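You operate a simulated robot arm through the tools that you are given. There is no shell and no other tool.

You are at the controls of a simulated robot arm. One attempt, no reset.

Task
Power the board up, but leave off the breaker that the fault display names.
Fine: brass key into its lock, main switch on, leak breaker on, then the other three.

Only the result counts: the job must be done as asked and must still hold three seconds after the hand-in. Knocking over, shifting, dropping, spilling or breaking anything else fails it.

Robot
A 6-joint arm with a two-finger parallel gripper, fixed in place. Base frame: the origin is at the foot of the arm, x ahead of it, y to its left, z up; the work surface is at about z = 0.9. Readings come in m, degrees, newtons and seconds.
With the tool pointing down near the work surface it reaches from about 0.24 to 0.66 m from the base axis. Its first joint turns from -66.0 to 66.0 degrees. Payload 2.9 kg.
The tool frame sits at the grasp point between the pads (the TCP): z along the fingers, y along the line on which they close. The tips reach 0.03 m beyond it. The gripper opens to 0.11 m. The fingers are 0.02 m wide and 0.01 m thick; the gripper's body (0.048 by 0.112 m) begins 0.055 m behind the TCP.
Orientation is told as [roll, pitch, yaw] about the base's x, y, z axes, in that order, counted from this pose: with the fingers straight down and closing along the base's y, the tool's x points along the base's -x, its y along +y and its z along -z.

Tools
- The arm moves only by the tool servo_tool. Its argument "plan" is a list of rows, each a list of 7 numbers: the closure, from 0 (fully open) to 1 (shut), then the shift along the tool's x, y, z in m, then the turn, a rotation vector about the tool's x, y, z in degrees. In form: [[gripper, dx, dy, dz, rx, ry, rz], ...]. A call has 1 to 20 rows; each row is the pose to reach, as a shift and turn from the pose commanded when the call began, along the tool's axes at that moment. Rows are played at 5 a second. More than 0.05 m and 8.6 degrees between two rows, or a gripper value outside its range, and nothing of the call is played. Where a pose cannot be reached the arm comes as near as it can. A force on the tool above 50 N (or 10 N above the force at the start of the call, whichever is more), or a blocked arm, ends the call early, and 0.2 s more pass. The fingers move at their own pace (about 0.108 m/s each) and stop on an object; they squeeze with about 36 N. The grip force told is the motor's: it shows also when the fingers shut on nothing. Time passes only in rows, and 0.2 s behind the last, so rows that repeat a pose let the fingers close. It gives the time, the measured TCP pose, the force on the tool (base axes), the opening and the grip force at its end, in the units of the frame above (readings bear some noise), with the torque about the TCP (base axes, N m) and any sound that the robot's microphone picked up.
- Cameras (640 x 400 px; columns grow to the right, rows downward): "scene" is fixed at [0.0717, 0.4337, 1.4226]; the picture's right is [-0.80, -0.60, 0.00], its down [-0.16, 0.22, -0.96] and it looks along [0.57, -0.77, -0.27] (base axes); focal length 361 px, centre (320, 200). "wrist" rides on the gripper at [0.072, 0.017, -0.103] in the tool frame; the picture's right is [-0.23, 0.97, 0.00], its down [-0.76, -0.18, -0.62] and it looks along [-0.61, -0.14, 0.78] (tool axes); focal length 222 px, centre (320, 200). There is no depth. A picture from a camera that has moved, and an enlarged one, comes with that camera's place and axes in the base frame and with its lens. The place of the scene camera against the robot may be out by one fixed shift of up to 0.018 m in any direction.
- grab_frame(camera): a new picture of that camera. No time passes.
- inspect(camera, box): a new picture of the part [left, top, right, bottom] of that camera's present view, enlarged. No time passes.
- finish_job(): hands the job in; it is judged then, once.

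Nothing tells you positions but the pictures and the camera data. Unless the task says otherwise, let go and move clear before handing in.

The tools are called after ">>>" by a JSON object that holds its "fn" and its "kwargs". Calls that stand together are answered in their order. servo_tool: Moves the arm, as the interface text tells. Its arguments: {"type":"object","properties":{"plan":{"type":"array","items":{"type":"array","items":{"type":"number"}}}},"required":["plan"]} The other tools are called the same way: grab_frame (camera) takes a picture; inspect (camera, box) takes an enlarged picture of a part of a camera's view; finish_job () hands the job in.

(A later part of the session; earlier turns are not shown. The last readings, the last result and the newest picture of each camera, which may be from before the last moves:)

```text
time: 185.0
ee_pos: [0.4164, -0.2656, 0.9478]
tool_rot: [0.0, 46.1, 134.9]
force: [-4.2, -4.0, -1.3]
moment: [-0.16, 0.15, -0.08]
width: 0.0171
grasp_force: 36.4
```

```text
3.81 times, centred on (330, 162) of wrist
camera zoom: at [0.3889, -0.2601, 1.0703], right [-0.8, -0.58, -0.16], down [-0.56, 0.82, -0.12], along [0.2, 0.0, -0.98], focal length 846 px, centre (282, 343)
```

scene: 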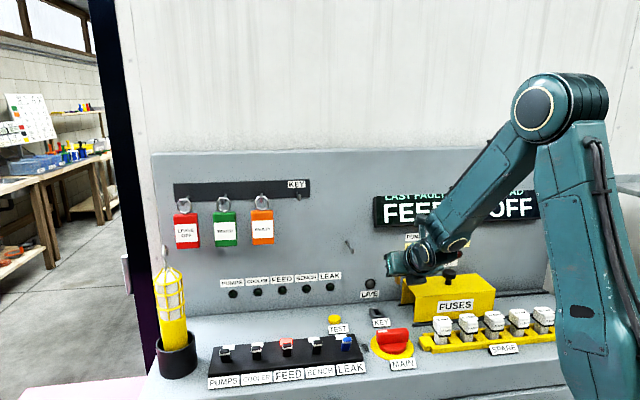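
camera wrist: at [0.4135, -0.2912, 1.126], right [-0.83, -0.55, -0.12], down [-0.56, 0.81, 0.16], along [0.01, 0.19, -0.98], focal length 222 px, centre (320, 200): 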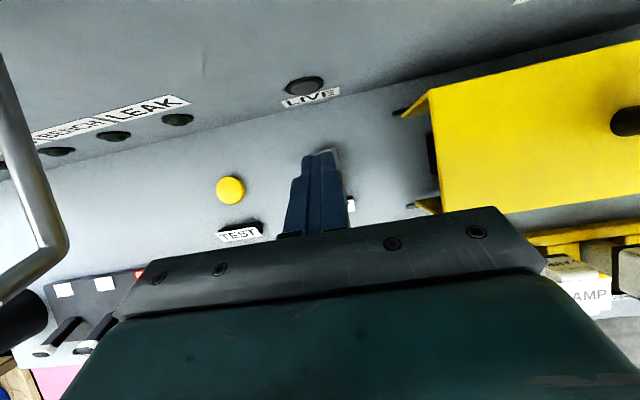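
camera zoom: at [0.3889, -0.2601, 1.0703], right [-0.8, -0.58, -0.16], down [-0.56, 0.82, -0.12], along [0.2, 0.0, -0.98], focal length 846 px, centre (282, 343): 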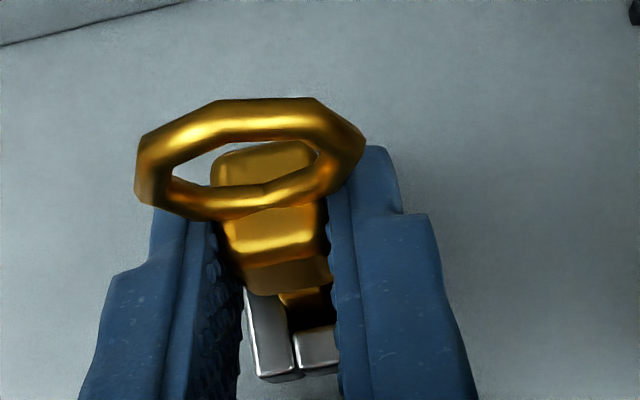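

Gripped. I'll centre it and try a gentle clockwise twist of the key about the vertical, 5° then 10°.

>>> {"fn": "servo_tool", "kwargs": {"plan": [[1, 0, 0.0015, 0, 0, 0, 0], [1, 0, 0.0015, 0, 0, 0, 0]]}}

>>> {"fn": "servo_tool", "kwargs": {"plan": [[1, 0, -0.0013, 0, -3.6, 0, 3.47], [1, 0, -0.0013, 0, -3.6, 0, 3.47]]}}

>>> {"fn": "servo_tool", "kwargs": {"plan": [[1, 0, -0.0013, 0, -3.6, 0, 3.47], [1, 0, -0.0013, 0, -3.6, 0, 3.47]]}}

>>> {"fn": "servo_tool", "kwargs": {"plan": [[1, 0, -0.0013, 0, -3.6, 0, 3.47], [1, 0, -0.0013, 0, -3.6, 0, 3.47]]}}

>>> {"fn": "inspect", "kwargs": {"camera": "wrist", "box": [280, 110, 380, 215]}}

>>> {"fn": "inspect", "kwargs": {"camera": "scene", "box": [355, 285, 415, 345]}}

```text
time: 185.6
ee_pos: [0.4166, -0.2657, 0.9477]
tool_rot: [-0.3, 46.0, 134.9]
force: [-0.5, 1.0, 0.6]
moment: [-0.01, 0.01, 0.01]
width: 0.017
grasp_force: 35.7
```

```text
time: 186.2
ee_pos: [0.4166, -0.2658, 0.9465]
tool_rot: [-0.2, 46.0, 129.9]
force: [-2.6, 9.7, 3.9]
moment: [0.24, 0.0, 0.1]
width: 0.017
grasp_force: 35.8
```

```text
time: 186.8
ee_pos: [0.4172, -0.2649, 0.9471]
tool_rot: [-0.1, 46.0, 124.8]
force: [-1.1, 4.0, -2.2]
moment: [0.14, 0.05, 0.04]
width: 0.0174
grasp_force: 35.8
```

```text
time: 187.4
ee_pos: [0.4182, -0.2639, 0.9458]
tool_rot: [-0.2, 46.1, 119.9]
force: [3.4, 6.3, -1.0]
moment: [0.09, 0.03, 0.44]
width: 0.0171
grasp_force: 35.7
```

```text
3.81 times, centred on (330, 162) of wrist
camera zoom: at [0.392, -0.2519, 1.0706], right [-0.92, -0.35, -0.17], down [-0.34, 0.93, -0.12], along [0.2, -0.05, -0.98], focal length 846 px, centre (282, 343)
```

zoom: 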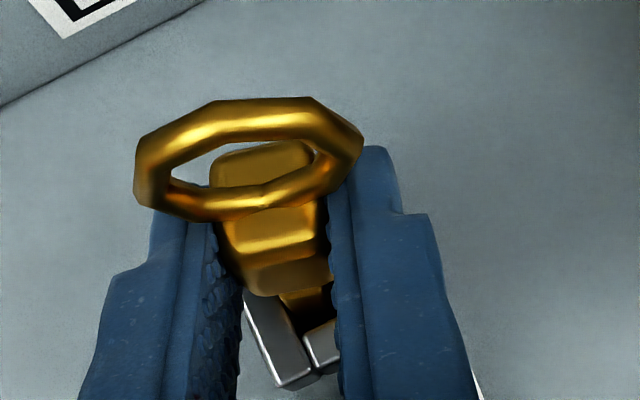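

```text
6.67 times, centred on (385, 315) of scene
camera zoom: at [0.0719, 0.4339, 1.4226], right [-0.8, -0.6, 0.0], down [-0.16, 0.22, -0.96], along [0.57, -0.77, -0.27], focal length 2404 px, centre (-113, -567)
```

zoom: 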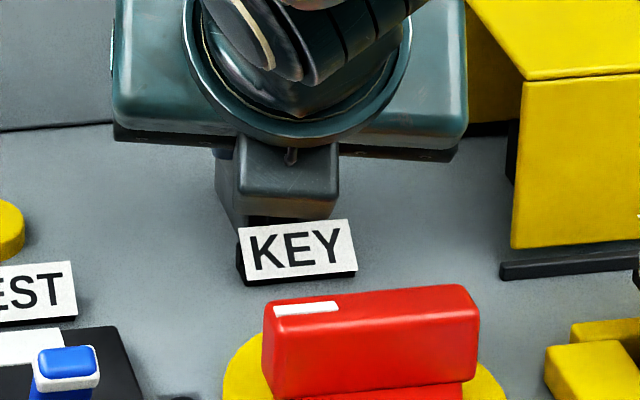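

The lock itself does not turn (the key just uses up its ~15° play), so turning is not it. I'll untwist, lift the key out and take a better look at the slot floor, since something near the front of the floor seems to prop the blade.

>>> {"fn": "servo_tool", "kwargs": {"plan": [[1, 0, 0.0013, 0, 3.6, 0, -3.47], [1, 0, 0.0026, 0, 7.2, 0, -6.93], [1, 0, 0.0039, 0, 10.8, 0, -10.4], [1, 0, 0.0039, 0, 10.8, 0, -10.4]]}}

>>> {"fn": "servo_tool", "kwargs": {"plan": [[1, 0.0108, 0, -0.0104, 0, 0, 0], [1, 0.0288, 0, -0.0278, 0, 0, 0], [1, 0.0541, 0, -0.0521, 0, 0, 0], [1, 0.0333, 0, -0.0737, 0, 0, 0], [1, 0.0333, -0.032, -0.0737, 0, 0, 0], [1, 0.0333, -0.0615, -0.0737, 0, 0, 0], [1, 0.0333, -0.0615, -0.0737, 0, 0, 0]]}}

>>> {"fn": "grab_frame", "kwargs": {"camera": "wrist"}}

```text
time: 188.4
ee_pos: [0.4146, -0.267, 0.947]
tool_rot: [-0.1, 46.0, 135.0]
force: [-0.6, -0.1, 0.5]
moment: [0.0, 0.0, -0.03]
width: 0.0173
grasp_force: 36.2
```

```text
time: 190.0
ee_pos: [0.436, -0.2014, 1.021]
tool_rot: [-0.1, 46.1, 134.8]
force: [-0.8, 0.1, -0.8]
moment: [-0.04, 0.01, 0.0]
width: 0.0169
grasp_force: 36.4
```

```text
taken
camera wrist: at [0.4083, -0.1963, 1.1452], right [-0.8, -0.58, -0.16], down [-0.57, 0.82, -0.12], along [0.2, 0.0, -0.98], focal length 222 px, centre (320, 200)
```

wrist: 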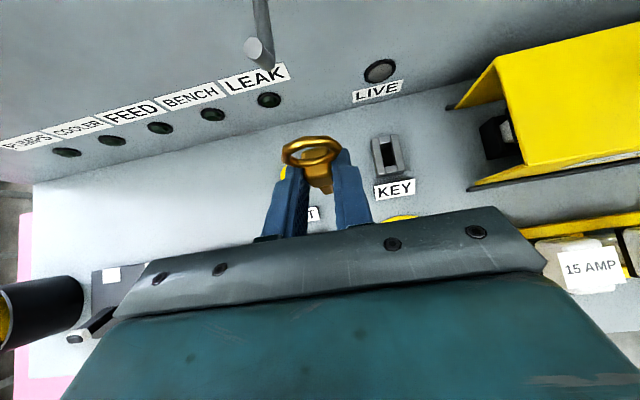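

>>> {"fn": "inspect", "kwargs": {"camera": "wrist", "box": [374, 138, 402, 164]}}

>>> {"fn": "inspect", "kwargs": {"camera": "wrist", "box": [374, 130, 402, 156]}}

>>> {"fn": "inspect", "kwargs": {"camera": "wrist", "box": [374, 148, 402, 174]}}

>>> {"fn": "inspect", "kwargs": {"camera": "wrist", "box": [280, 125, 370, 205]}}

```text
15.38 times, centred on (388, 151) of wrist
camera zoom: at [0.4083, -0.1963, 1.1452], right [-0.8, -0.58, -0.16], down [-0.57, 0.82, -0.12], along [0.2, 0.0, -0.98], focal length 3417 px, centre (-726, 954)
```

zoom: 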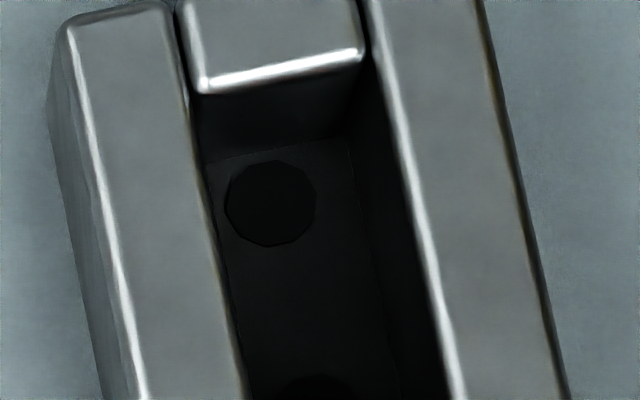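

```text
15.38 times, centred on (388, 143) of wrist
camera zoom: at [0.4083, -0.1963, 1.1452], right [-0.8, -0.58, -0.16], down [-0.57, 0.82, -0.12], along [0.2, 0.0, -0.98], focal length 3417 px, centre (-726, 1077)
```

zoom: 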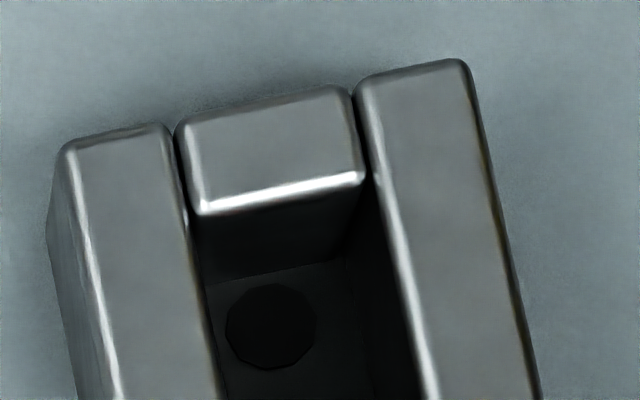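

```text
15.38 times, centred on (388, 161) of wrist
camera zoom: at [0.4083, -0.1963, 1.1452], right [-0.8, -0.58, -0.16], down [-0.57, 0.82, -0.12], along [0.2, 0.0, -0.98], focal length 3417 px, centre (-726, 800)
```

zoom: 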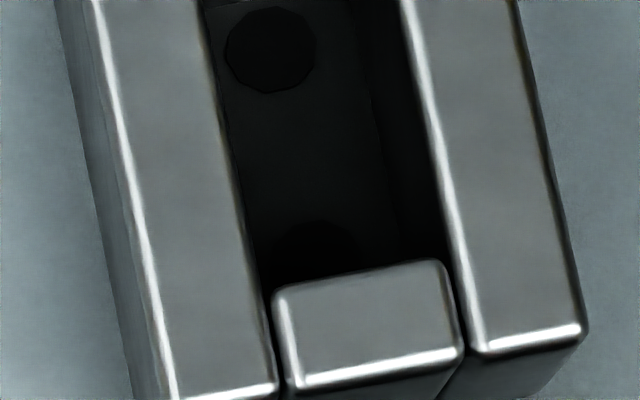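

```text
5.00 times, centred on (325, 165) of wrist
camera zoom: at [0.4083, -0.1963, 1.1452], right [-0.8, -0.58, -0.16], down [-0.57, 0.82, -0.12], along [0.2, 0.0, -0.98], focal length 1111 px, centre (295, 375)
```

zoom: 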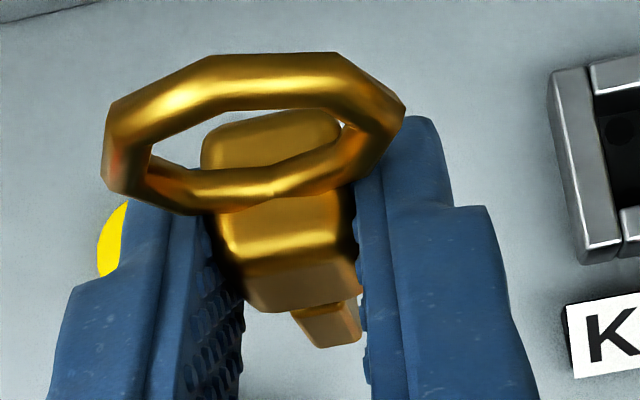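

>>> {"fn": "inspect", "kwargs": {"camera": "wrist", "box": [328, 176, 356, 202]}}

>>> {"fn": "grab_frame", "kwargs": {"camera": "scene"}}

```text
15.38 times, centred on (342, 189) of wrist
camera zoom: at [0.4083, -0.1963, 1.1452], right [-0.8, -0.58, -0.16], down [-0.57, 0.82, -0.12], along [0.2, 0.0, -0.98], focal length 3417 px, centre (-18, 369)
```

zoom: 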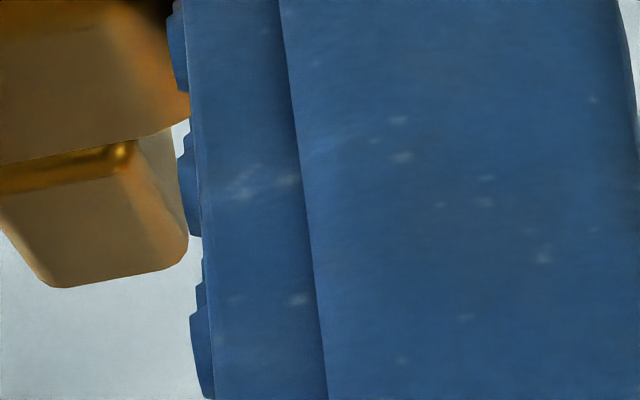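

```text
taken
```

scene: 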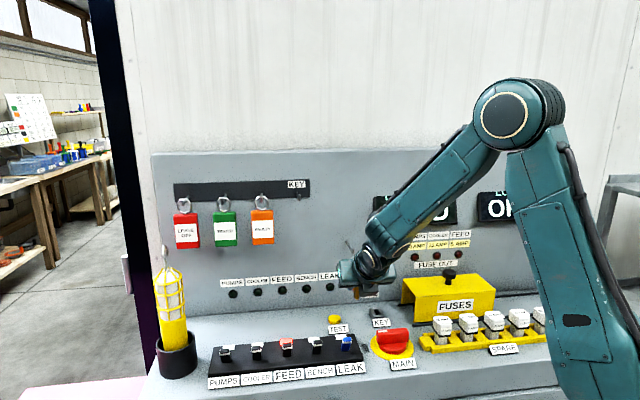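

>>> {"fn": "inspect", "kwargs": {"camera": "scene", "box": [349, 282, 375, 304]}}

>>> {"fn": "inspect", "kwargs": {"camera": "wrist", "box": [312, 176, 340, 202]}}

```text
16.00 times, centred on (362, 293) of scene
camera zoom: at [0.0717, 0.4338, 1.4226], right [-0.8, -0.6, 0.0], down [-0.16, 0.22, -0.96], along [0.57, -0.77, -0.27], focal length 5770 px, centre (-352, -1288)
```

zoom: 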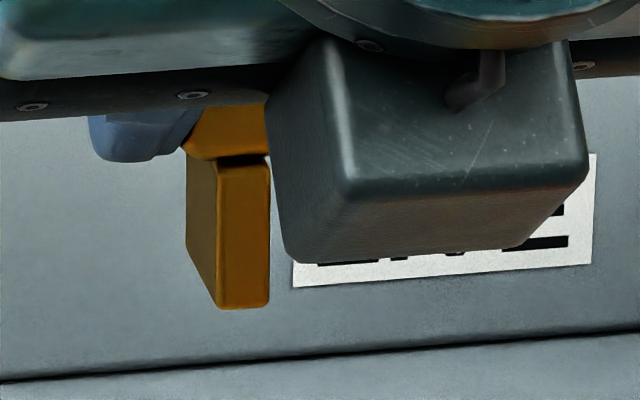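

```text
15.38 times, centred on (326, 189) of wrist
camera zoom: at [0.4083, -0.1963, 1.1452], right [-0.8, -0.58, -0.16], down [-0.57, 0.82, -0.12], along [0.2, 0.0, -0.98], focal length 3417 px, centre (228, 369)
```

zoom: 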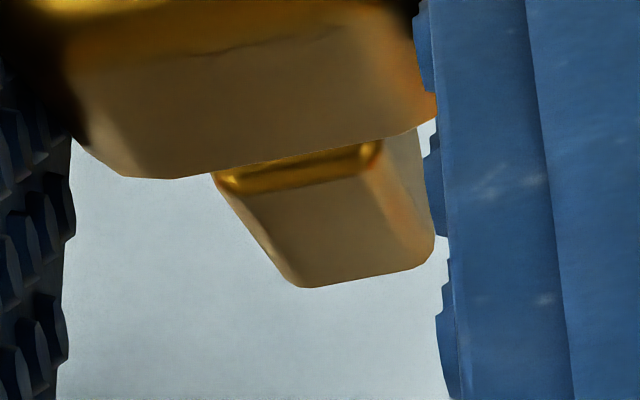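

Now it makes sense: the slot floor has two contact discs 16 mm apart (e2≈0.4876 and 0.5037), and the blade (~19 mm long) must bridge both — but I had it shifted to one end, so it tilted. I'll make the key truly upright (tool ≈52.7°) and centre it between the discs within a millimetre.

>>> {"fn": "servo_tool", "kwargs": {"plan": [[1, 0, 0.031, 0, 0, 3.3, 0], [1, 0, 0.0614, 0, 0, 6.6, 0], [1, -0.0078, 0.0614, 0.025, 0, 6.6, 0], [1, -0.0157, 0.0614, 0.05, 0, 6.6, 0], [1, -0.0157, 0.0614, 0.05, 0, 6.6, 0]]}}

>>> {"fn": "inspect", "kwargs": {"camera": "wrist", "box": [310, 160, 350, 210]}}

>>> {"fn": "inspect", "kwargs": {"camera": "scene", "box": [371, 297, 393, 317]}}

>>> {"fn": "servo_tool", "kwargs": {"plan": [[1, 0, 0, 0, 0, 0, 0]]}}

```text
time: 191.2
ee_pos: [0.4092, -0.2628, 0.9759]
tool_rot: [0.0, 52.7, 134.9]
force: [-0.4, -0.5, -0.3]
moment: [0.0, 0.01, 0.02]
width: 0.0171
grasp_force: 36.4
```

```text
8.00 times, centred on (330, 185) of wrist
camera zoom: at [0.3713, -0.2473, 1.0954], right [-0.79, -0.59, -0.18], down [-0.55, 0.8, -0.23], along [0.28, -0.08, -0.96], focal length 1777 px, centre (240, 320)
```

zoom: 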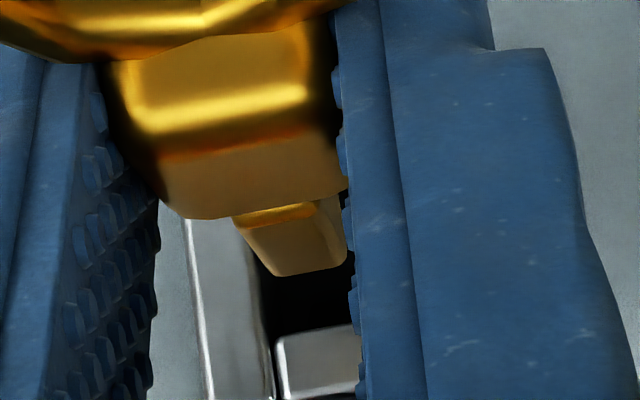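

```text
16.00 times, centred on (382, 307) of scene
camera zoom: at [0.0718, 0.4337, 1.4226], right [-0.8, -0.6, 0.0], down [-0.16, 0.22, -0.96], along [0.57, -0.77, -0.27], focal length 5770 px, centre (-672, -1512)
```

zoom: 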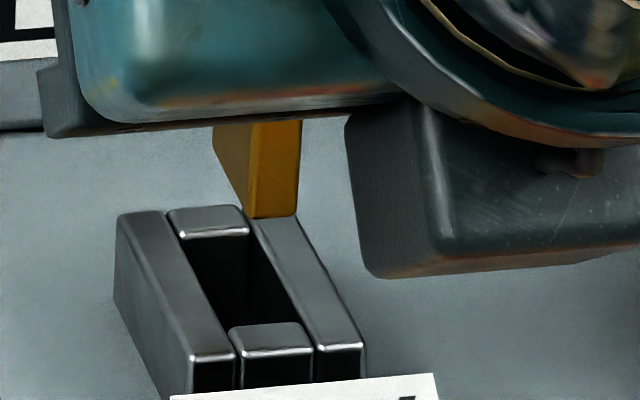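

```text
time: 191.6
ee_pos: [0.4093, -0.2625, 0.975]
tool_rot: [-0.1, 52.7, 134.9]
force: [-1.3, -0.3, -1.2]
moment: [-0.01, 0.0, 0.0]
width: 0.0172
grasp_force: 36.2
```

Both cameras now say the key is exactly upright; it needs +1.4 mm toward the panel and +0.6 mm left. I'll shift and lower it to just above the floor.

>>> {"fn": "servo_tool", "kwargs": {"plan": [[1, 0.0008, -0.0006, 0.0011, 0, 0, 0], [1, -0.0072, -0.0006, 0.0072, 0, 0, 0], [1, -0.0151, -0.0006, 0.0132, 0, 0, 0], [1, -0.0223, -0.0006, 0.0187, 0, 0, 0], [1, -0.0223, -0.0006, 0.0187, 0, 0, 0]]}}

>>> {"fn": "servo_tool", "kwargs": {"plan": [[1, -0.0008, 0, 0.0006, 0, 0, 0], [1, -0.0008, 0, 0.0006, 0, 0, 0]]}}

>>> {"fn": "servo_tool", "kwargs": {"plan": [[1, -0.0008, 0, 0.0006, 0, 0, 0], [1, -0.0008, 0, 0.0006, 0, 0, 0]]}}

```text
time: 192.8
ee_pos: [0.4121, -0.2623, 0.9465]
tool_rot: [-0.1, 52.7, 135.0]
force: [0.3, 0.2, -0.9]
moment: [-0.02, 0.01, -0.06]
width: 0.0168
grasp_force: 35.9
```

```text
time: 193.4
ee_pos: [0.4126, -0.2621, 0.9455]
tool_rot: [-0.2, 52.7, 134.9]
force: [0.1, -0.6, 0.0]
moment: [0.02, 0.03, 0.0]
width: 0.017
grasp_force: 36.3
```

```text
time: 194.0
ee_pos: [0.4122, -0.2623, 0.9447]
tool_rot: [-0.1, 52.6, 134.9]
force: [-1.2, -0.6, -0.5]
moment: [0.02, 0.01, 0.0]
width: 0.0171
grasp_force: 36.3
```

>>> {"fn": "servo_tool", "kwargs": {"plan": [[1, -0.0008, 0, 0.0006, 0, 0, 0], [1, -0.0008, 0, 0.0006, 0, 0, 0]]}}

>>> {"fn": "servo_tool", "kwargs": {"plan": [[1, -0.0008, 0, 0.0006, 0, 0, 0], [1, -0.0008, 0, 0.0006, 0, 0, 0]]}}

>>> {"fn": "servo_tool", "kwargs": {"plan": [[1, -0.0008, 0, 0.0006, 0, 0, 0], [1, -0.0008, 0, 0.0006, 0, 0, 0]]}}

>>> {"fn": "servo_tool", "kwargs": {"plan": [[1, -0.0008, 0, 0.0006, 0, 0, 0], [1, -0.0008, 0, 0.0006, 0, 0, 0]]}}

```text
time: 194.6
ee_pos: [0.4118, -0.2617, 0.9438]
tool_rot: [-0.1, 53.0, 134.9]
force: [-2.0, 3.0, 10.3]
moment: [0.05, 0.03, -0.04]
width: 0.0169
grasp_force: 36.1
```

```text
time: 195.2
ee_pos: [0.4129, -0.2632, 0.9433]
tool_rot: [-0.2, 53.1, 134.9]
force: [-1.4, 3.1, 21.5]
moment: [0.05, -0.11, 0.01]
width: 0.017
grasp_force: 36.2
```

```text
time: 195.8
ee_pos: [0.4132, -0.2629, 0.9442]
tool_rot: [-0.4, 53.2, 134.7]
force: [0.1, 7.3, 33.4]
moment: [0.15, -0.21, 0.09]
width: 0.0169
grasp_force: 35.8
```

```text
time: 196.4
ee_pos: [0.4113, -0.2631, 0.9404]
tool_rot: [-0.3, 53.0, 134.9]
force: [5.4, 2.4, 21.6]
moment: [0.0, -0.35, 0.11]
width: 0.0173
grasp_force: 36.1
```

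It yielded ~3.5 mm under 33 N in the last step. I'll look at whether the key went deeper or slipped in the fingers.

>>> {"fn": "inspect", "kwargs": {"camera": "wrist", "box": [290, 120, 370, 220]}}

>>> {"fn": "inspect", "kwargs": {"camera": "scene", "box": [360, 285, 420, 345]}}

>>> {"fn": "inspect", "kwargs": {"camera": "scene", "box": [371, 299, 393, 319]}}

```text
4.00 times, centred on (330, 170) of wrist
camera zoom: at [0.373, -0.2487, 1.0612], right [-0.78, -0.59, -0.18], down [-0.55, 0.8, -0.23], along [0.29, -0.08, -0.95], focal length 888 px, centre (280, 320)
```

zoom: 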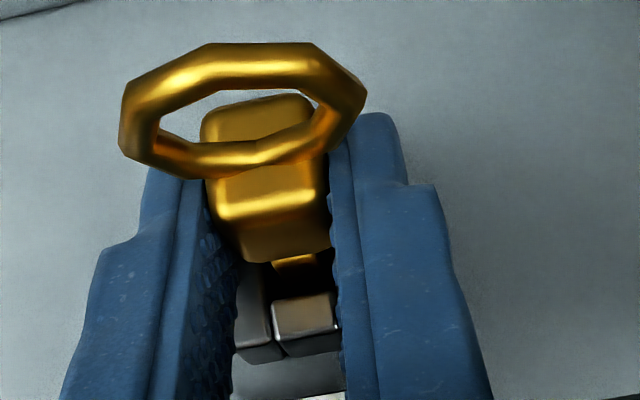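

```text
6.67 times, centred on (390, 315) of scene
camera zoom: at [0.0716, 0.434, 1.4225], right [-0.8, -0.6, 0.0], down [-0.16, 0.22, -0.96], along [0.57, -0.77, -0.27], focal length 2404 px, centre (-147, -567)
```

zoom: 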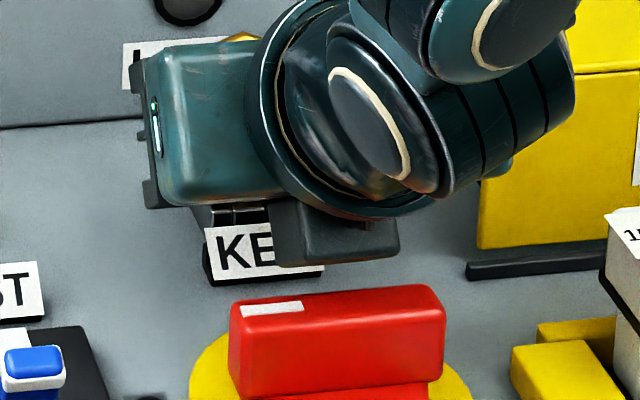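

```text
16.00 times, centred on (382, 309) of scene
camera zoom: at [0.0716, 0.434, 1.4225], right [-0.8, -0.6, 0.0], down [-0.16, 0.22, -0.96], along [0.57, -0.77, -0.27], focal length 5770 px, centre (-672, -1544)
```

zoom: 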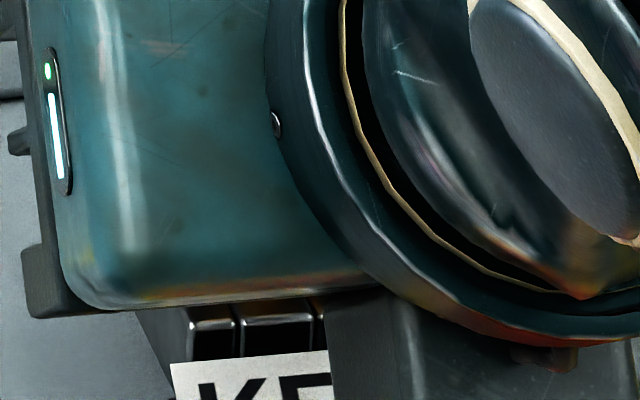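

The key slipped a little in the fingers under load; its tip is on the floor, now centred between the discs. I'll unload fully and release slowly here.

>>> {"fn": "servo_tool", "kwargs": {"plan": [[1, 0.0008, 0, -0.0006, 0, 0, 0], [1, 0.0016, 0, -0.0012, 0, 0, 0], [1, 0.002, 0, -0.0015, 0, 0, 0], [1, 0.002, 0, -0.0015, 0, 0, 0]]}}

>>> {"fn": "servo_tool", "kwargs": {"plan": [[1, 0, 0, 0, 0, 0, 0]]}}

```text
time: 197.4
ee_pos: [0.4119, -0.2627, 0.9414]
tool_rot: [0.0, 52.5, 135.1]
force: [-0.6, -0.4, 2.3]
moment: [-0.01, 0.07, 0.01]
width: 0.0171
grasp_force: 36.0
```

```text
time: 197.8
ee_pos: [0.4127, -0.2627, 0.9424]
tool_rot: [-0.1, 52.5, 134.8]
force: [0.6, -1.1, -1.8]
moment: [0.01, 0.01, 0.01]
width: 0.0173
grasp_force: 36.0
```

>>> {"fn": "servo_tool", "kwargs": {"plan": [[1, -0.0008, 0, 0.0006, 0, 0, 0], [0.85, -0.0008, 0, 0.0006, 0, 0, 0], [0.845, -0.0008, 0, 0.0006, 0, 0, 0], [0.84, -0.0008, 0, 0.0006, 0, 0, 0], [0.835, -0.0008, 0, 0.0006, 0, 0, 0], [0.83, -0.0008, 0, 0.0006, 0, 0, 0], [0.82, -0.0008, 0, 0.0006, 0, 0, 0], [0.8, -0.0008, 0, 0.0006, 0, 0, 0], [0.75, -0.0008, 0, 0.0006, 0, 0, 0], [0.65, -0.0008, 0, 0.0006, 0, 0, 0], [0.58, -0.0008, 0, 0.0006, 0, 0, 0]]}}

>>> {"fn": "inspect", "kwargs": {"camera": "wrist", "box": [290, 120, 370, 220]}}

>>> {"fn": "servo_tool", "kwargs": {"plan": [[0.55, 0.0008, 0, -0.0006, 0, 0, 0], [0.55, 0.0008, 0, -0.0181, 0, 0, 0], [0.55, 0.0008, 0, -0.0356, 0, 0, 0], [0.55, 0.0246, 0, -0.0538, 0, 0, 0], [0.55, 0.0485, 0, -0.072, 0, 0, 0]]}}

>>> {"fn": "inspect", "kwargs": {"camera": "scene", "box": [370, 296, 392, 316]}}

>>> {"fn": "inspect", "kwargs": {"camera": "wrist", "box": [300, 130, 360, 205]}}

```text
time: 200.2
ee_pos: [0.4123, -0.2621, 0.9416]
tool_rot: [-0.1, 52.8, 134.9]
force: [0.7, 0.4, -1.3]
moment: [0.01, 0.01, 0.02]
width: 0.046
grasp_force: 0.0
```

```text
4.00 times, centred on (330, 170) of wrist
camera zoom: at [0.3736, -0.2479, 1.0621], right [-0.79, -0.59, -0.18], down [-0.55, 0.8, -0.23], along [0.28, -0.08, -0.96], focal length 888 px, centre (280, 320)
```

zoom: 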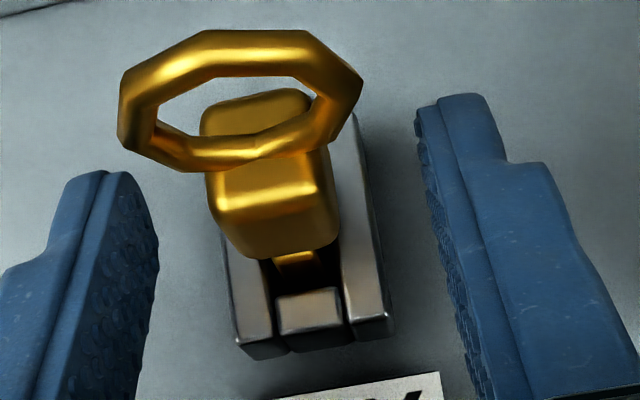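

```text
time: 201.4
ee_pos: [0.3909, -0.2434, 1.025]
tool_rot: [0.0, 52.5, 134.9]
force: [0.2, 1.0, -0.5]
moment: [0.0, 0.0, 0.0]
width: 0.0494
grasp_force: 0.0
```

```text
16.00 times, centred on (381, 306) of scene
camera zoom: at [0.0717, 0.4338, 1.4226], right [-0.8, -0.6, 0.0], down [-0.16, 0.22, -0.96], along [0.57, -0.77, -0.27], focal length 5770 px, centre (-656, -1496)
```

zoom: 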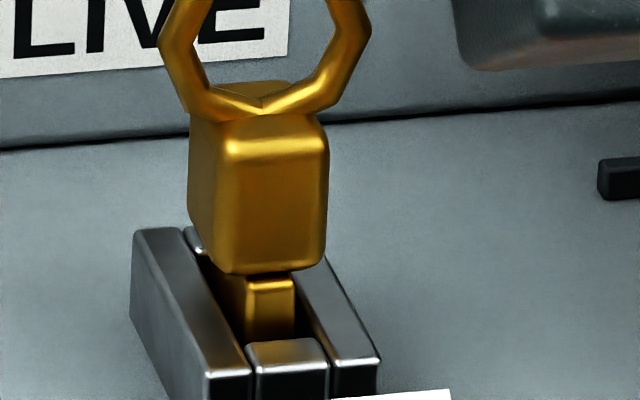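

```text
5.33 times, centred on (330, 168) of wrist
camera zoom: at [0.3535, -0.2292, 1.1441], right [-0.79, -0.59, -0.18], down [-0.55, 0.8, -0.23], along [0.28, -0.08, -0.96], focal length 1185 px, centre (267, 373)
```

zoom: 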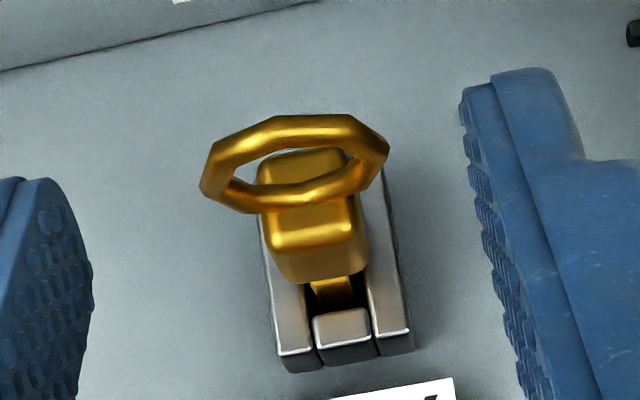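

Before anything else I should test turning more firmly: earlier I stopped at only 0.4 N·m when the play ran out. I'll re-grip the key and twist further, both ways, with limited torque.

>>> {"fn": "servo_tool", "kwargs": {"plan": [[0.58, -0.0235, -0.0005, 0.0117, 0, -3, 0], [0.58, -0.047, -0.001, 0.0233, 0, -6, 0], [0.58, -0.047, -0.001, 0.0233, 0, -6, 0]]}}

>>> {"fn": "inspect", "kwargs": {"camera": "wrist", "box": [280, 80, 380, 200]}}

```text
time: 202.2
ee_pos: [0.3859, -0.2366, 0.9718]
tool_rot: [-0.2, 46.7, 135.0]
force: [0.0, 0.2, 0.0]
moment: [-0.02, 0.03, 0.03]
width: 0.046
grasp_force: 0.0
```

```text
3.33 times, centred on (330, 140) of wrist
camera zoom: at [0.357, -0.2306, 1.0954], right [-0.8, -0.58, -0.17], down [-0.56, 0.82, -0.13], along [0.21, -0.01, -0.98], focal length 740 px, centre (287, 400)
```

zoom: 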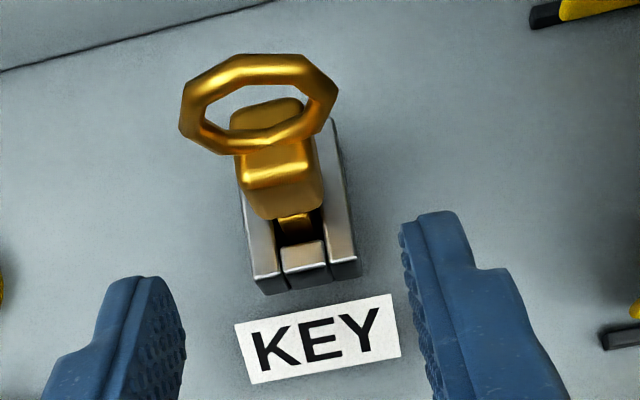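

>>> {"fn": "servo_tool", "kwargs": {"plan": [[0.58, 0.0103, 0, 0, 0, 0, 0], [0.58, 0.0103, 0, 0.0161, 0, 0, 0], [0.58, 0.0103, 0, 0.0322, 0, 0, 0], [0.58, 0.0103, 0, 0.0484, 0, 0, 0], [0.58, 0.0103, 0, 0.0484, 0, 0, 0]]}}

>>> {"fn": "inspect", "kwargs": {"camera": "wrist", "box": [280, 110, 380, 215]}}

>>> {"fn": "servo_tool", "kwargs": {"plan": [[0.7, 0, 0, 0, 0, 0, 0], [0.78, 0, 0, 0, 0, 0, 0], [0.82, 0, 0, 0, 0, 0, 0], [0.86, 0, 0, 0, 0, 0, 0], [1, 0, 0, 0, 0, 0, 0], [1, 0, 0, 0, 0, 0, 0]]}}

```text
time: 203.4
ee_pos: [0.4159, -0.2652, 0.9473]
tool_rot: [-0.1, 46.7, 134.9]
force: [-0.5, 0.1, 0.2]
moment: [-0.01, 0.02, -0.01]
width: 0.0462
grasp_force: 0.0
```

```text
3.81 times, centred on (330, 162) of wrist
camera zoom: at [0.3863, -0.2596, 1.0713], right [-0.8, -0.58, -0.17], down [-0.56, 0.82, -0.13], along [0.21, -0.01, -0.98], focal length 846 px, centre (282, 343)
```

zoom: 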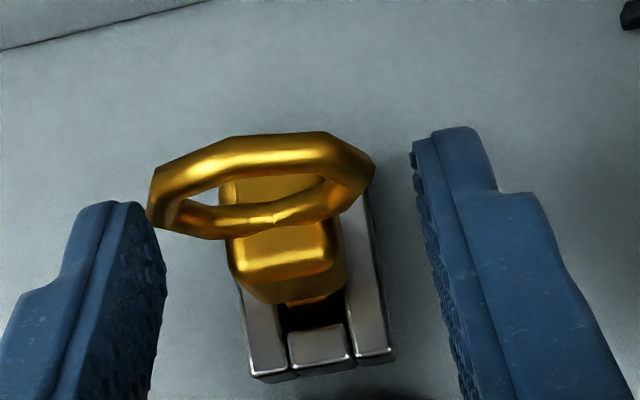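

```text
time: 204.8
ee_pos: [0.416, -0.2641, 0.9483]
tool_rot: [-0.2, 46.7, 134.9]
force: [-0.4, -1.2, 0.3]
moment: [0.01, -0.01, 0.0]
width: 0.0239
grasp_force: 36.5
```

The fingers caught the ring's lower corners (24 mm) — too high. I'll open, lower 4 mm along the tool, and close again.

>>> {"fn": "servo_tool", "kwargs": {"plan": [[0.7, 0, 0, 0, 0, 0, 0], [0.58, 0, 0, 0, 0, 0, 0], [0.58, -0.0045, 0, 0, 0, 0, 0], [0.58, -0.0045, 0, 0, 0, 0, 0], [0.7, -0.0045, 0, 0, 0, 0, 0], [0.78, -0.0045, 0, 0, 0, 0, 0], [0.82, -0.0045, 0, 0, 0, 0, 0], [0.86, -0.0045, 0, 0, 0, 0, 0], [1, -0.0045, 0, 0, 0, 0, 0], [1, -0.0045, 0, 0, 0, 0, 0]]}}

>>> {"fn": "inspect", "kwargs": {"camera": "wrist", "box": [280, 110, 380, 215]}}

```text
time: 207.0
ee_pos: [0.4141, -0.2648, 0.9447]
tool_rot: [0.0, 46.8, 134.8]
force: [0.1, -0.2, -0.5]
moment: [0.01, -0.03, 0.0]
width: 0.0172
grasp_force: 35.9
```

```text
3.81 times, centred on (330, 162) of wrist
camera zoom: at [0.3838, -0.2578, 1.0677], right [-0.8, -0.58, -0.17], down [-0.56, 0.82, -0.13], along [0.21, -0.01, -0.98], focal length 846 px, centre (282, 343)
```

zoom: 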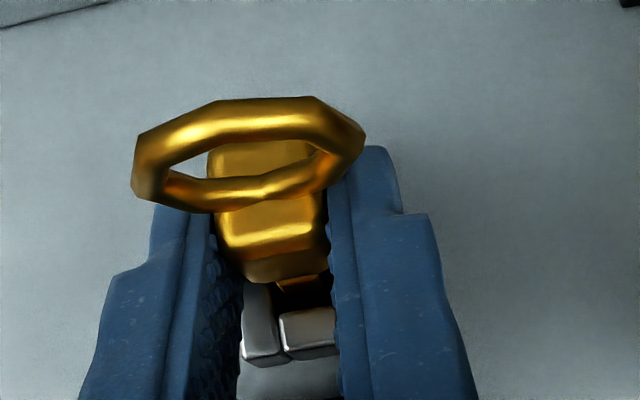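

>>> {"fn": "servo_tool", "kwargs": {"plan": [[1, 0, -0.0014, 0, -3.64, 0, 3.42], [1, 0, -0.0028, 0, -7.28, 0, 6.85], [1, 0.0001, -0.0042, 0, -10.9, 0, 10.3], [1, 0.0001, -0.0042, 0, -10.9, 0, 10.3]]}}

>>> {"fn": "servo_tool", "kwargs": {"plan": [[1, 0, -0.0014, 0, -3.64, 0, 3.42], [1, 0, -0.0014, 0, -3.64, 0, 3.42]]}}

>>> {"fn": "servo_tool", "kwargs": {"plan": [[1, 0, -0.0014, 0, -3.64, 0, 3.42], [1, 0, -0.0014, 0, -3.64, 0, 3.42]]}}

>>> {"fn": "inspect", "kwargs": {"camera": "wrist", "box": [280, 110, 380, 215]}}

>>> {"fn": "inspect", "kwargs": {"camera": "scene", "box": [355, 285, 415, 345]}}

```text
time: 208.0
ee_pos: [0.4159, -0.2606, 0.9436]
tool_rot: [-0.1, 46.7, 119.9]
force: [-1.7, -2.2, -1.4]
moment: [0.09, -0.07, 0.32]
width: 0.0172
grasp_force: 36.2
```

```text
time: 208.6
ee_pos: [0.417, -0.2614, 0.9446]
tool_rot: [-0.1, 46.6, 114.9]
force: [0.8, -6.4, -2.3]
moment: [-0.67, 0.43, 0.33]
width: 0.0184
grasp_force: 35.7
```

```text
time: 209.2
ee_pos: [0.4194, -0.2597, 0.9433]
tool_rot: [-0.2, 46.6, 109.9]
force: [-3.5, 2.6, 8.1]
moment: [0.34, -0.31, 0.82]
width: 0.0197
grasp_force: 36.2
```

```text
3.81 times, centred on (330, 162) of wrist
camera zoom: at [0.395, -0.2414, 1.0674], right [-0.97, -0.19, -0.17], down [-0.17, 0.98, -0.13], along [0.19, -0.09, -0.98], focal length 846 px, centre (282, 343)
```

zoom: 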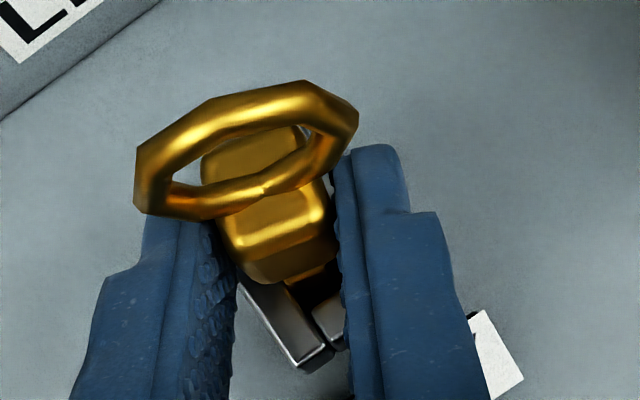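

```text
6.67 times, centred on (385, 315) of scene
camera zoom: at [0.0716, 0.4338, 1.4226], right [-0.8, -0.6, 0.0], down [-0.16, 0.22, -0.96], along [0.57, -0.77, -0.27], focal length 2404 px, centre (-113, -567)
```

zoom: 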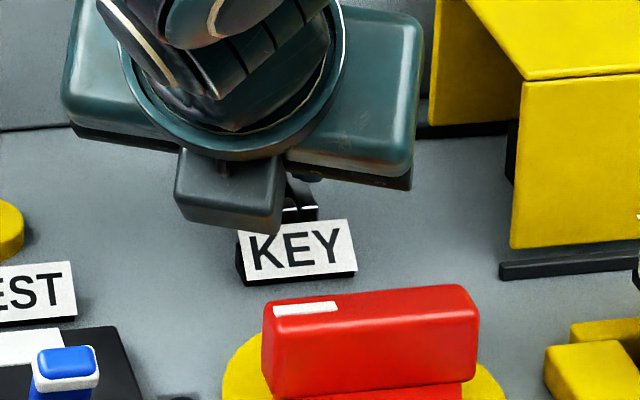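

The lock body does not turn, so a turn is not wanted. I'll untwist, let go, and re-grip squarely.

>>> {"fn": "servo_tool", "kwargs": {"plan": [[1, 0, 0.0014, 0, 3.64, 0, -3.42], [1, 0, 0.0028, 0, 7.28, 0, -6.85], [1, 0, 0.0042, 0, 10.9, 0, -10.3], [1, 0, 0.0056, 0, 14.6, 0, -13.7], [1, 0, 0.007, 0, 18.2, 0, -17.1], [1, 0, 0.007, 0, 18.2, 0, -17.1]]}}

>>> {"fn": "servo_tool", "kwargs": {"plan": [[0.8, 0, 0, 0, 0, 0, 0], [0.65, 0, 0, 0, 0, 0, 0], [0.58, 0, 0, 0, 0, 0, 0], [0.58, 0, 0, 0, 0, 0, 0]]}}

>>> {"fn": "inspect", "kwargs": {"camera": "wrist", "box": [280, 110, 380, 215]}}

```text
time: 210.6
ee_pos: [0.4132, -0.2619, 0.9438]
tool_rot: [-0.3, 46.8, 134.9]
force: [2.5, 0.1, 6.1]
moment: [-0.06, -0.18, 0.04]
width: 0.0167
grasp_force: 36.2
```

```text
time: 211.6
ee_pos: [0.411, -0.2632, 0.944]
tool_rot: [-0.2, 46.7, 134.9]
force: [-0.4, -0.6, 0.3]
moment: [-0.01, 0.02, -0.03]
width: 0.0461
grasp_force: 0.0
```

```text
3.81 times, centred on (330, 162) of wrist
camera zoom: at [0.3828, -0.2562, 1.0666], right [-0.8, -0.58, -0.17], down [-0.56, 0.82, -0.13], along [0.21, -0.01, -0.98], focal length 846 px, centre (282, 343)
```

zoom: 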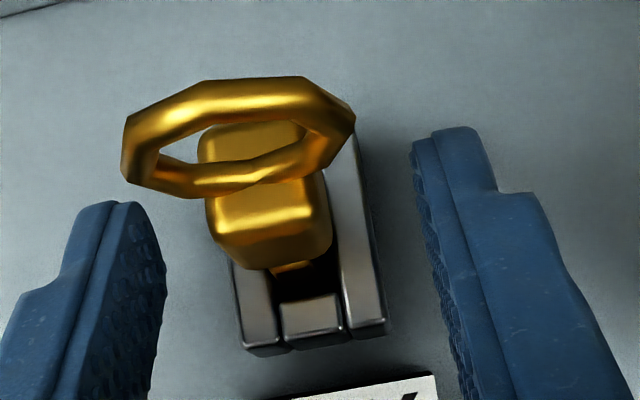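

The lock can't be turned, and pressing or centring hasn't changed MAIN. I want to know whether MAIN's stop is really a lock or just a stiff detent, so I'll grip the handle near its end, where I can apply more torque. First back away from the key.

>>> {"fn": "servo_tool", "kwargs": {"plan": [[0.55, 0, 0, -0.0175, 0, 0, 0], [0.55, 0, 0, -0.035, 0, 0, 0], [0.55, 0.0218, 0, -0.0556, 0, 0, 0], [0.55, 0.0437, 0, -0.0761, 0, 0, 0]]}}

>>> {"fn": "inspect", "kwargs": {"camera": "scene", "box": [370, 296, 392, 316]}}

>>> {"fn": "servo_tool", "kwargs": {"plan": [[0.5, -0.0015, 0, -0.0066, 0, -5.2, 0], [0.5, -0.003, 0, -0.0133, 0, -10.4, 0], [0.5, -0.0045, 0, -0.02, 0, -15.6, 0], [0.5, -0.006, 0, -0.0266, 0, -20.8, 0], [0.5, -0.0075, 0, -0.0333, 0, -26, 0], [0.5, -0.009, 0, -0.04, 0, -31.2, 0], [0.5, -0.0105, 0, -0.0466, 0, -36.4, 0], [0.5, -0.012, 0, -0.0533, 0, -41.6, 0], [0.5, -0.0135, 0, -0.06, 0, -46.7, 0], [0.5, -0.0135, 0, -0.06, 0, -46.7, 0]]}}

```text
time: 212.6
ee_pos: [0.3946, -0.241, 1.0271]
tool_rot: [-0.1, 46.6, 134.9]
force: [1.4, -0.6, 0.2]
moment: [0.03, -0.05, -0.04]
width: 0.0498
grasp_force: 0.0
```

```text
16.00 times, centred on (381, 306) of scene
camera zoom: at [0.0717, 0.4338, 1.4226], right [-0.8, -0.6, 0.0], down [-0.16, 0.22, -0.96], along [0.57, -0.77, -0.27], focal length 5770 px, centre (-656, -1496)
```

zoom: 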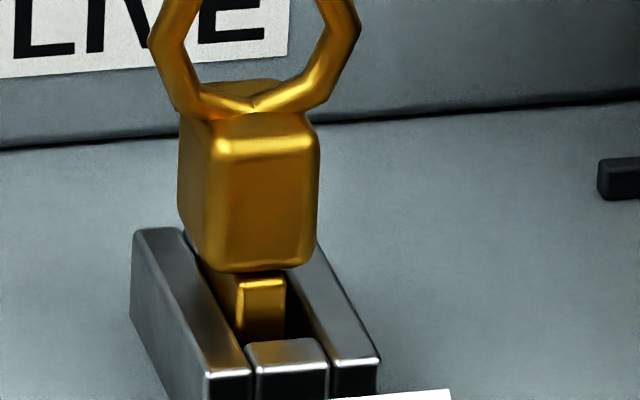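

```text
time: 214.8
ee_pos: [0.3566, -0.2082, 1.0599]
tool_rot: [-0.1, -0.1, 134.9]
force: [-0.4, 0.7, -0.2]
moment: [-0.02, 0.01, 0.01]
width: 0.0551
grasp_force: 0.0
```

>>> {"fn": "servo_tool", "kwargs": {"plan": [[0.5, 0, 0, 0, 0, 0, 8.2], [0.5, 0, 0, 0, 0, 0, 16.4], [0.5, 0, 0, 0, 0, 0, 24.6], [0.5, 0, 0, 0, 0, 0, 32.8], [0.5, 0, 0, 0, 0, 0, 41], [0.5, 0, 0, 0, 0, 0, 49.2], [0.5, 0, 0, 0, 0, 0, 57.4], [0.5, 0, 0, 0, 0, 0, 65.6], [0.5, 0, 0, 0, 0, 0, 73.8], [0.5, 0, 0, 0, 0, 0, 82], [0.5, 0, 0, 0, 0, 0, 90], [0.5, 0, 0, 0, 0, 0, 90]]}}

>>> {"fn": "servo_tool", "kwargs": {"plan": [[0.5, -0.02, 0.0139, 0.02, 0, 0, 0], [0.5, -0.02, 0.0139, 0.06, 0, 0, 0], [0.5, -0.02, 0.0139, 0.09, 0, 0, 0], [0.5, -0.02, 0.0139, 0.112, 0, 0, 0], [0.5, -0.02, 0.0139, 0.112, 0, 0, 0]]}}

>>> {"fn": "inspect", "kwargs": {"camera": "wrist", "box": [230, 60, 430, 230]}}

>>> {"fn": "inspect", "kwargs": {"camera": "scene", "box": [340, 270, 450, 370]}}

```text
time: 217.4
ee_pos: [0.3581, -0.2061, 1.0596]
tool_rot: [0.0, 0.0, 44.8]
force: [0.0, 0.0, -0.4]
moment: [0.0, -0.01, 0.02]
width: 0.0548
grasp_force: 0.2
```

```text
time: 218.6
ee_pos: [0.361, -0.1789, 0.9455]
tool_rot: [0.1, -0.2, 44.9]
force: [-0.5, -0.4, 0.6]
moment: [0.0, -0.03, -0.01]
width: 0.0551
grasp_force: 0.2
```

```text
2.35 times, centred on (330, 145) of wrist
camera zoom: at [0.2985, -0.2176, 1.0487], right [-0.53, 0.85, 0.0], down [0.66, 0.41, 0.62], along [0.53, 0.33, -0.78], focal length 523 px, centre (296, 329)
```

zoom: 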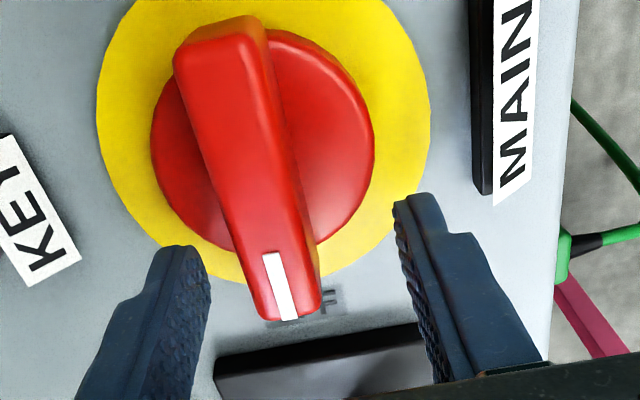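

```text
4.00 times, centred on (395, 320) of scene
camera zoom: at [0.0718, 0.4337, 1.4226], right [-0.8, -0.6, 0.0], down [-0.16, 0.22, -0.96], along [0.57, -0.77, -0.27], focal length 1442 px, centre (20, -280)
```

zoom: 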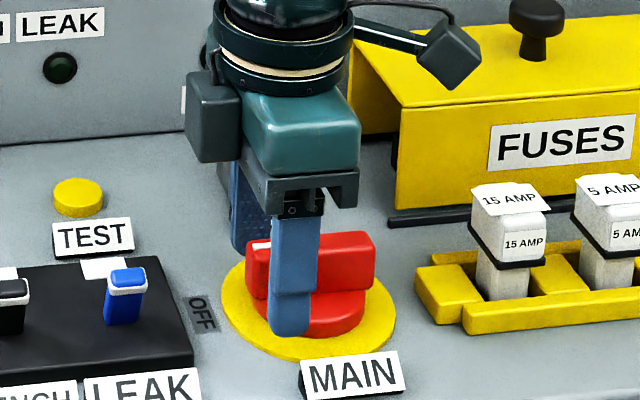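

>>> {"fn": "servo_tool", "kwargs": {"plan": [[0.5, 0, -0.0035, -0.002, 0, 0, 0], [0.65, 0, -0.0035, -0.002, 0, 0, 0], [0.78, 0, -0.0035, -0.002, 0, 0, 0], [0.85, 0, -0.0035, -0.002, 0, 0, 0], [1, 0, -0.0035, -0.002, 0, 0, 0], [1, 0, -0.0035, -0.002, 0, 0, 0]]}}

>>> {"fn": "servo_tool", "kwargs": {"plan": [[1, 0.0001, -0.0013, 0, 0, 0, 3], [1, 0.0001, -0.0025, 0, 0, 0, 6], [1, 0.0001, -0.0025, 0, 0, 0, 6]]}}

>>> {"fn": "servo_tool", "kwargs": {"plan": [[1, 0.0001, -0.0017, 0, 0, 0, 4], [1, 0.0001, -0.0017, 0, 0, 0, 4]]}}

>>> {"fn": "servo_tool", "kwargs": {"plan": [[1, 0.0001, -0.0013, 0, 0, 0, 3], [1, 0.0001, -0.0013, 0, 0, 0, 3]]}}

>>> {"fn": "inspect", "kwargs": {"camera": "scene", "box": [340, 270, 450, 370]}}

```text
time: 220.0
ee_pos: [0.3622, -0.1809, 0.948]
tool_rot: [0.2, -0.1, 45.0]
force: [-9.0, 9.8, 2.2]
moment: [0.04, -0.17, -0.24]
width: 0.0177
grasp_force: 45.1
```

```text
time: 220.8
ee_pos: [0.3645, -0.1828, 0.9472]
tool_rot: [0.4, -0.1, 39.2]
force: [-5.6, 19.8, -21.6]
moment: [0.09, -0.41, 0.97]
width: 0.0178
grasp_force: 44.5
```

```text
time: 221.4
ee_pos: [0.3642, -0.1837, 0.9489]
tool_rot: [0.7, -0.1, 35.3]
force: [-7.4, 33.3, -26.9]
moment: [-0.55, -0.11, 0.9]
width: 0.0193
grasp_force: 45.1
```

```text
time: 222.0
ee_pos: [0.3629, -0.1832, 0.9475]
tool_rot: [0.9, 0.1, 32.2]
force: [-16.3, 36.5, -14.0]
moment: [0.1, -0.58, 1.05]
width: 0.0204
grasp_force: 44.7
```

```text
4.00 times, centred on (395, 320) of scene
camera zoom: at [0.0715, 0.4346, 1.4223], right [-0.8, -0.6, 0.0], down [-0.16, 0.22, -0.96], along [0.57, -0.77, -0.27], focal length 1442 px, centre (20, -280)
```

zoom: 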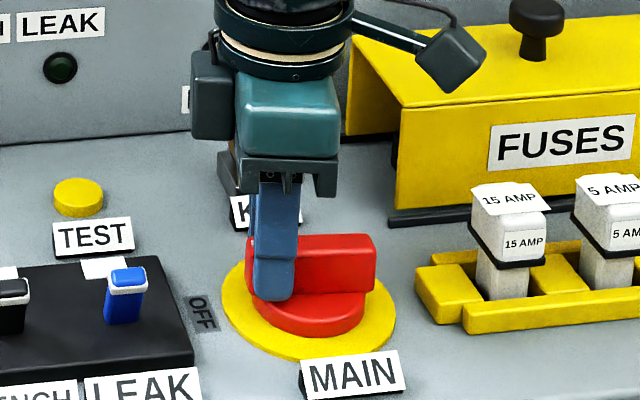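

Even ~2 N·m does not move it — MAIN is truly interlocked. I'll let go, and take a look at the underside of the key's blade (by tilting it toward the scene camera), since the slot has two round features it may need to match.

>>> {"fn": "servo_tool", "kwargs": {"plan": [[1, -0.0001, 0.0015, 0, 0, 0, -4], [1, -0.0002, 0.0032, 0, 0, 0, -8], [1, -0.0003, 0.0055, 0, 0, 0, -13], [0.8, -0.0003, 0.0055, 0, 0, 0, -13], [0.6, -0.0003, 0.0055, 0, 0, 0, -13], [0.5, -0.0003, 0.0055, 0, 0, 0, -13], [0.5, -0.0003, 0.0055, -0.03, 0, 0, -13], [0.5, -0.0003, 0.0055, -0.07, 0, 0, -13], [0.5, -0.0003, 0.0055, -0.115, 0, 0, -13]]}}

>>> {"fn": "servo_tool", "kwargs": {"plan": [[0.5, 0.002, 0, 0, 0, 0, -8.2], [0.5, 0.005, 0, 0, 0, 0, -16.4], [0.5, 0.008, 0, 0, 0, 0, -24.6], [0.5, 0.011, 0, 0, 0, 0, -32.8], [0.5, 0.014, 0, 0, 0, 0, -41], [0.5, 0.017, 0, 0, 0, 0, -49.2], [0.5, 0.02, 0, 0, 0, 0, -57.4], [0.5, 0.022, 0, 0, 0, 0, -65.6], [0.5, 0.023, 0, 0, 0, 0, -73.8], [0.5, 0.023, 0, 0, 0, 0, -82], [0.5, 0.023, 0, 0, 0, 0, -90], [0.5, 0.023, 0, 0, 0, 0, -90]]}}

```text
time: 224.0
ee_pos: [0.3631, -0.1848, 1.0658]
tool_rot: [-0.1, -0.1, 45.0]
force: [0.7, -0.1, 0.8]
moment: [-0.01, 0.0, 0.05]
width: 0.0551
grasp_force: 0.0
```

```text
time: 226.6
ee_pos: [0.3485, -0.2009, 1.065]
tool_rot: [-0.1, 0.0, 135.1]
force: [-0.4, 0.0, 0.2]
moment: [0.01, 0.02, 0.01]
width: 0.055
grasp_force: 0.0
```

>>> {"fn": "servo_tool", "kwargs": {"plan": [[0.58, 0.0058, 0, 0.005, 0, 5.2, 0], [0.58, 0.0117, 0, 0.01, 0, 10.4, 0], [0.58, 0.0175, 0, 0.015, 0, 15.6, 0], [0.58, 0.0233, 0, 0.02, 0, 20.8, 0], [0.58, 0.0292, 0, 0.025, 0, 26, 0], [0.58, 0.035, 0, 0.03, 0, 31.1, 0], [0.58, 0.0408, 0, 0.035, 0, 36.3, 0], [0.58, 0.0467, 0, 0.05, 0, 41.5, 0], [0.58, 0.0525, 0, 0.07, 0, 46.7, 0], [0.58, 0.0525, 0, 0.083, 0, 46.7, 0]]}}

>>> {"fn": "inspect", "kwargs": {"camera": "wrist", "box": [280, 80, 380, 200]}}

```text
time: 228.8
ee_pos: [0.3863, -0.2399, 0.9829]
tool_rot: [-0.2, 46.8, 134.8]
force: [-0.3, 0.3, 0.6]
moment: [0.0, 0.02, -0.04]
width: 0.0462
grasp_force: 0.1
```

```text
3.33 times, centred on (330, 140) of wrist
camera zoom: at [0.3574, -0.2334, 1.1048], right [-0.8, -0.58, -0.17], down [-0.56, 0.82, -0.13], along [0.21, -0.01, -0.98], focal length 740 px, centre (287, 400)
```

zoom: 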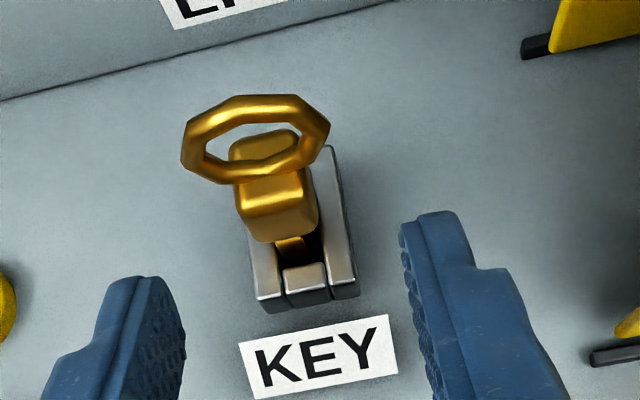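

>>> {"fn": "servo_tool", "kwargs": {"plan": [[0.58, -0.0023, -0.003, 0.0178, 0, 0, 0], [0.58, -0.0023, -0.003, 0.0356, 0, 0, 0], [0.58, -0.0023, -0.003, 0.0534, 0, 0, 0], [0.58, -0.0023, -0.003, 0.0534, 0, 0, 0], [0.7, -0.0023, -0.003, 0.0534, 0, 0, 0], [0.78, -0.0023, -0.003, 0.0534, 0, 0, 0], [0.82, -0.0023, -0.003, 0.0534, 0, 0, 0], [0.86, -0.0023, -0.003, 0.0534, 0, 0, 0], [1, -0.0023, -0.003, 0.0534, 0, 0, 0], [1, -0.0023, -0.003, 0.0534, 0, 0, 0]]}}

>>> {"fn": "servo_tool", "kwargs": {"plan": [[1, 0.0146, 0, -0.0137, 0, 0, 0], [1, 0.0364, 0, -0.0342, 0, 0, 0], [1, 0.0583, 0, -0.0548, 0, 0, 0], [1, 0.0583, 0, -0.0548, 0, 0, 0]]}}

>>> {"fn": "grab_frame", "kwargs": {"camera": "wrist"}}

```text
time: 231.0
ee_pos: [0.4146, -0.2656, 0.942]
tool_rot: [0.2, 46.6, 134.9]
force: [-8.8, -18.8, -4.7]
moment: [-0.27, 0.29, -0.37]
width: 0.0275
grasp_force: 44.2
```

```text
time: 232.0
ee_pos: [0.4149, -0.2642, 1.0222]
tool_rot: [-0.2, 46.7, 134.9]
force: [0.6, 0.2, -1.0]
moment: [0.03, 0.0, -0.01]
width: 0.0169
grasp_force: 35.9
```

```text
taken
camera wrist: at [0.3859, -0.2584, 1.1465], right [-0.8, -0.58, -0.17], down [-0.56, 0.82, -0.13], along [0.21, -0.01, -0.98], focal length 222 px, centre (320, 200)
```

wrist: 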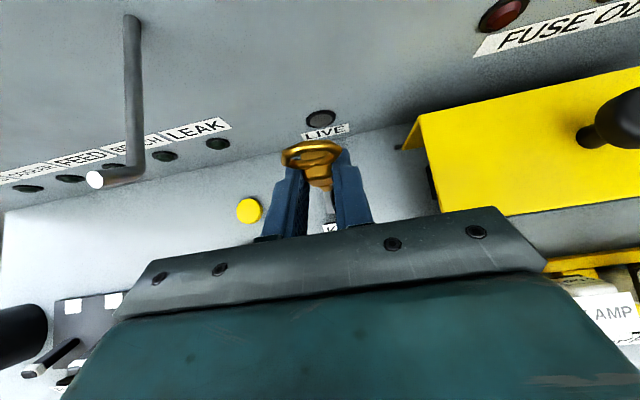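

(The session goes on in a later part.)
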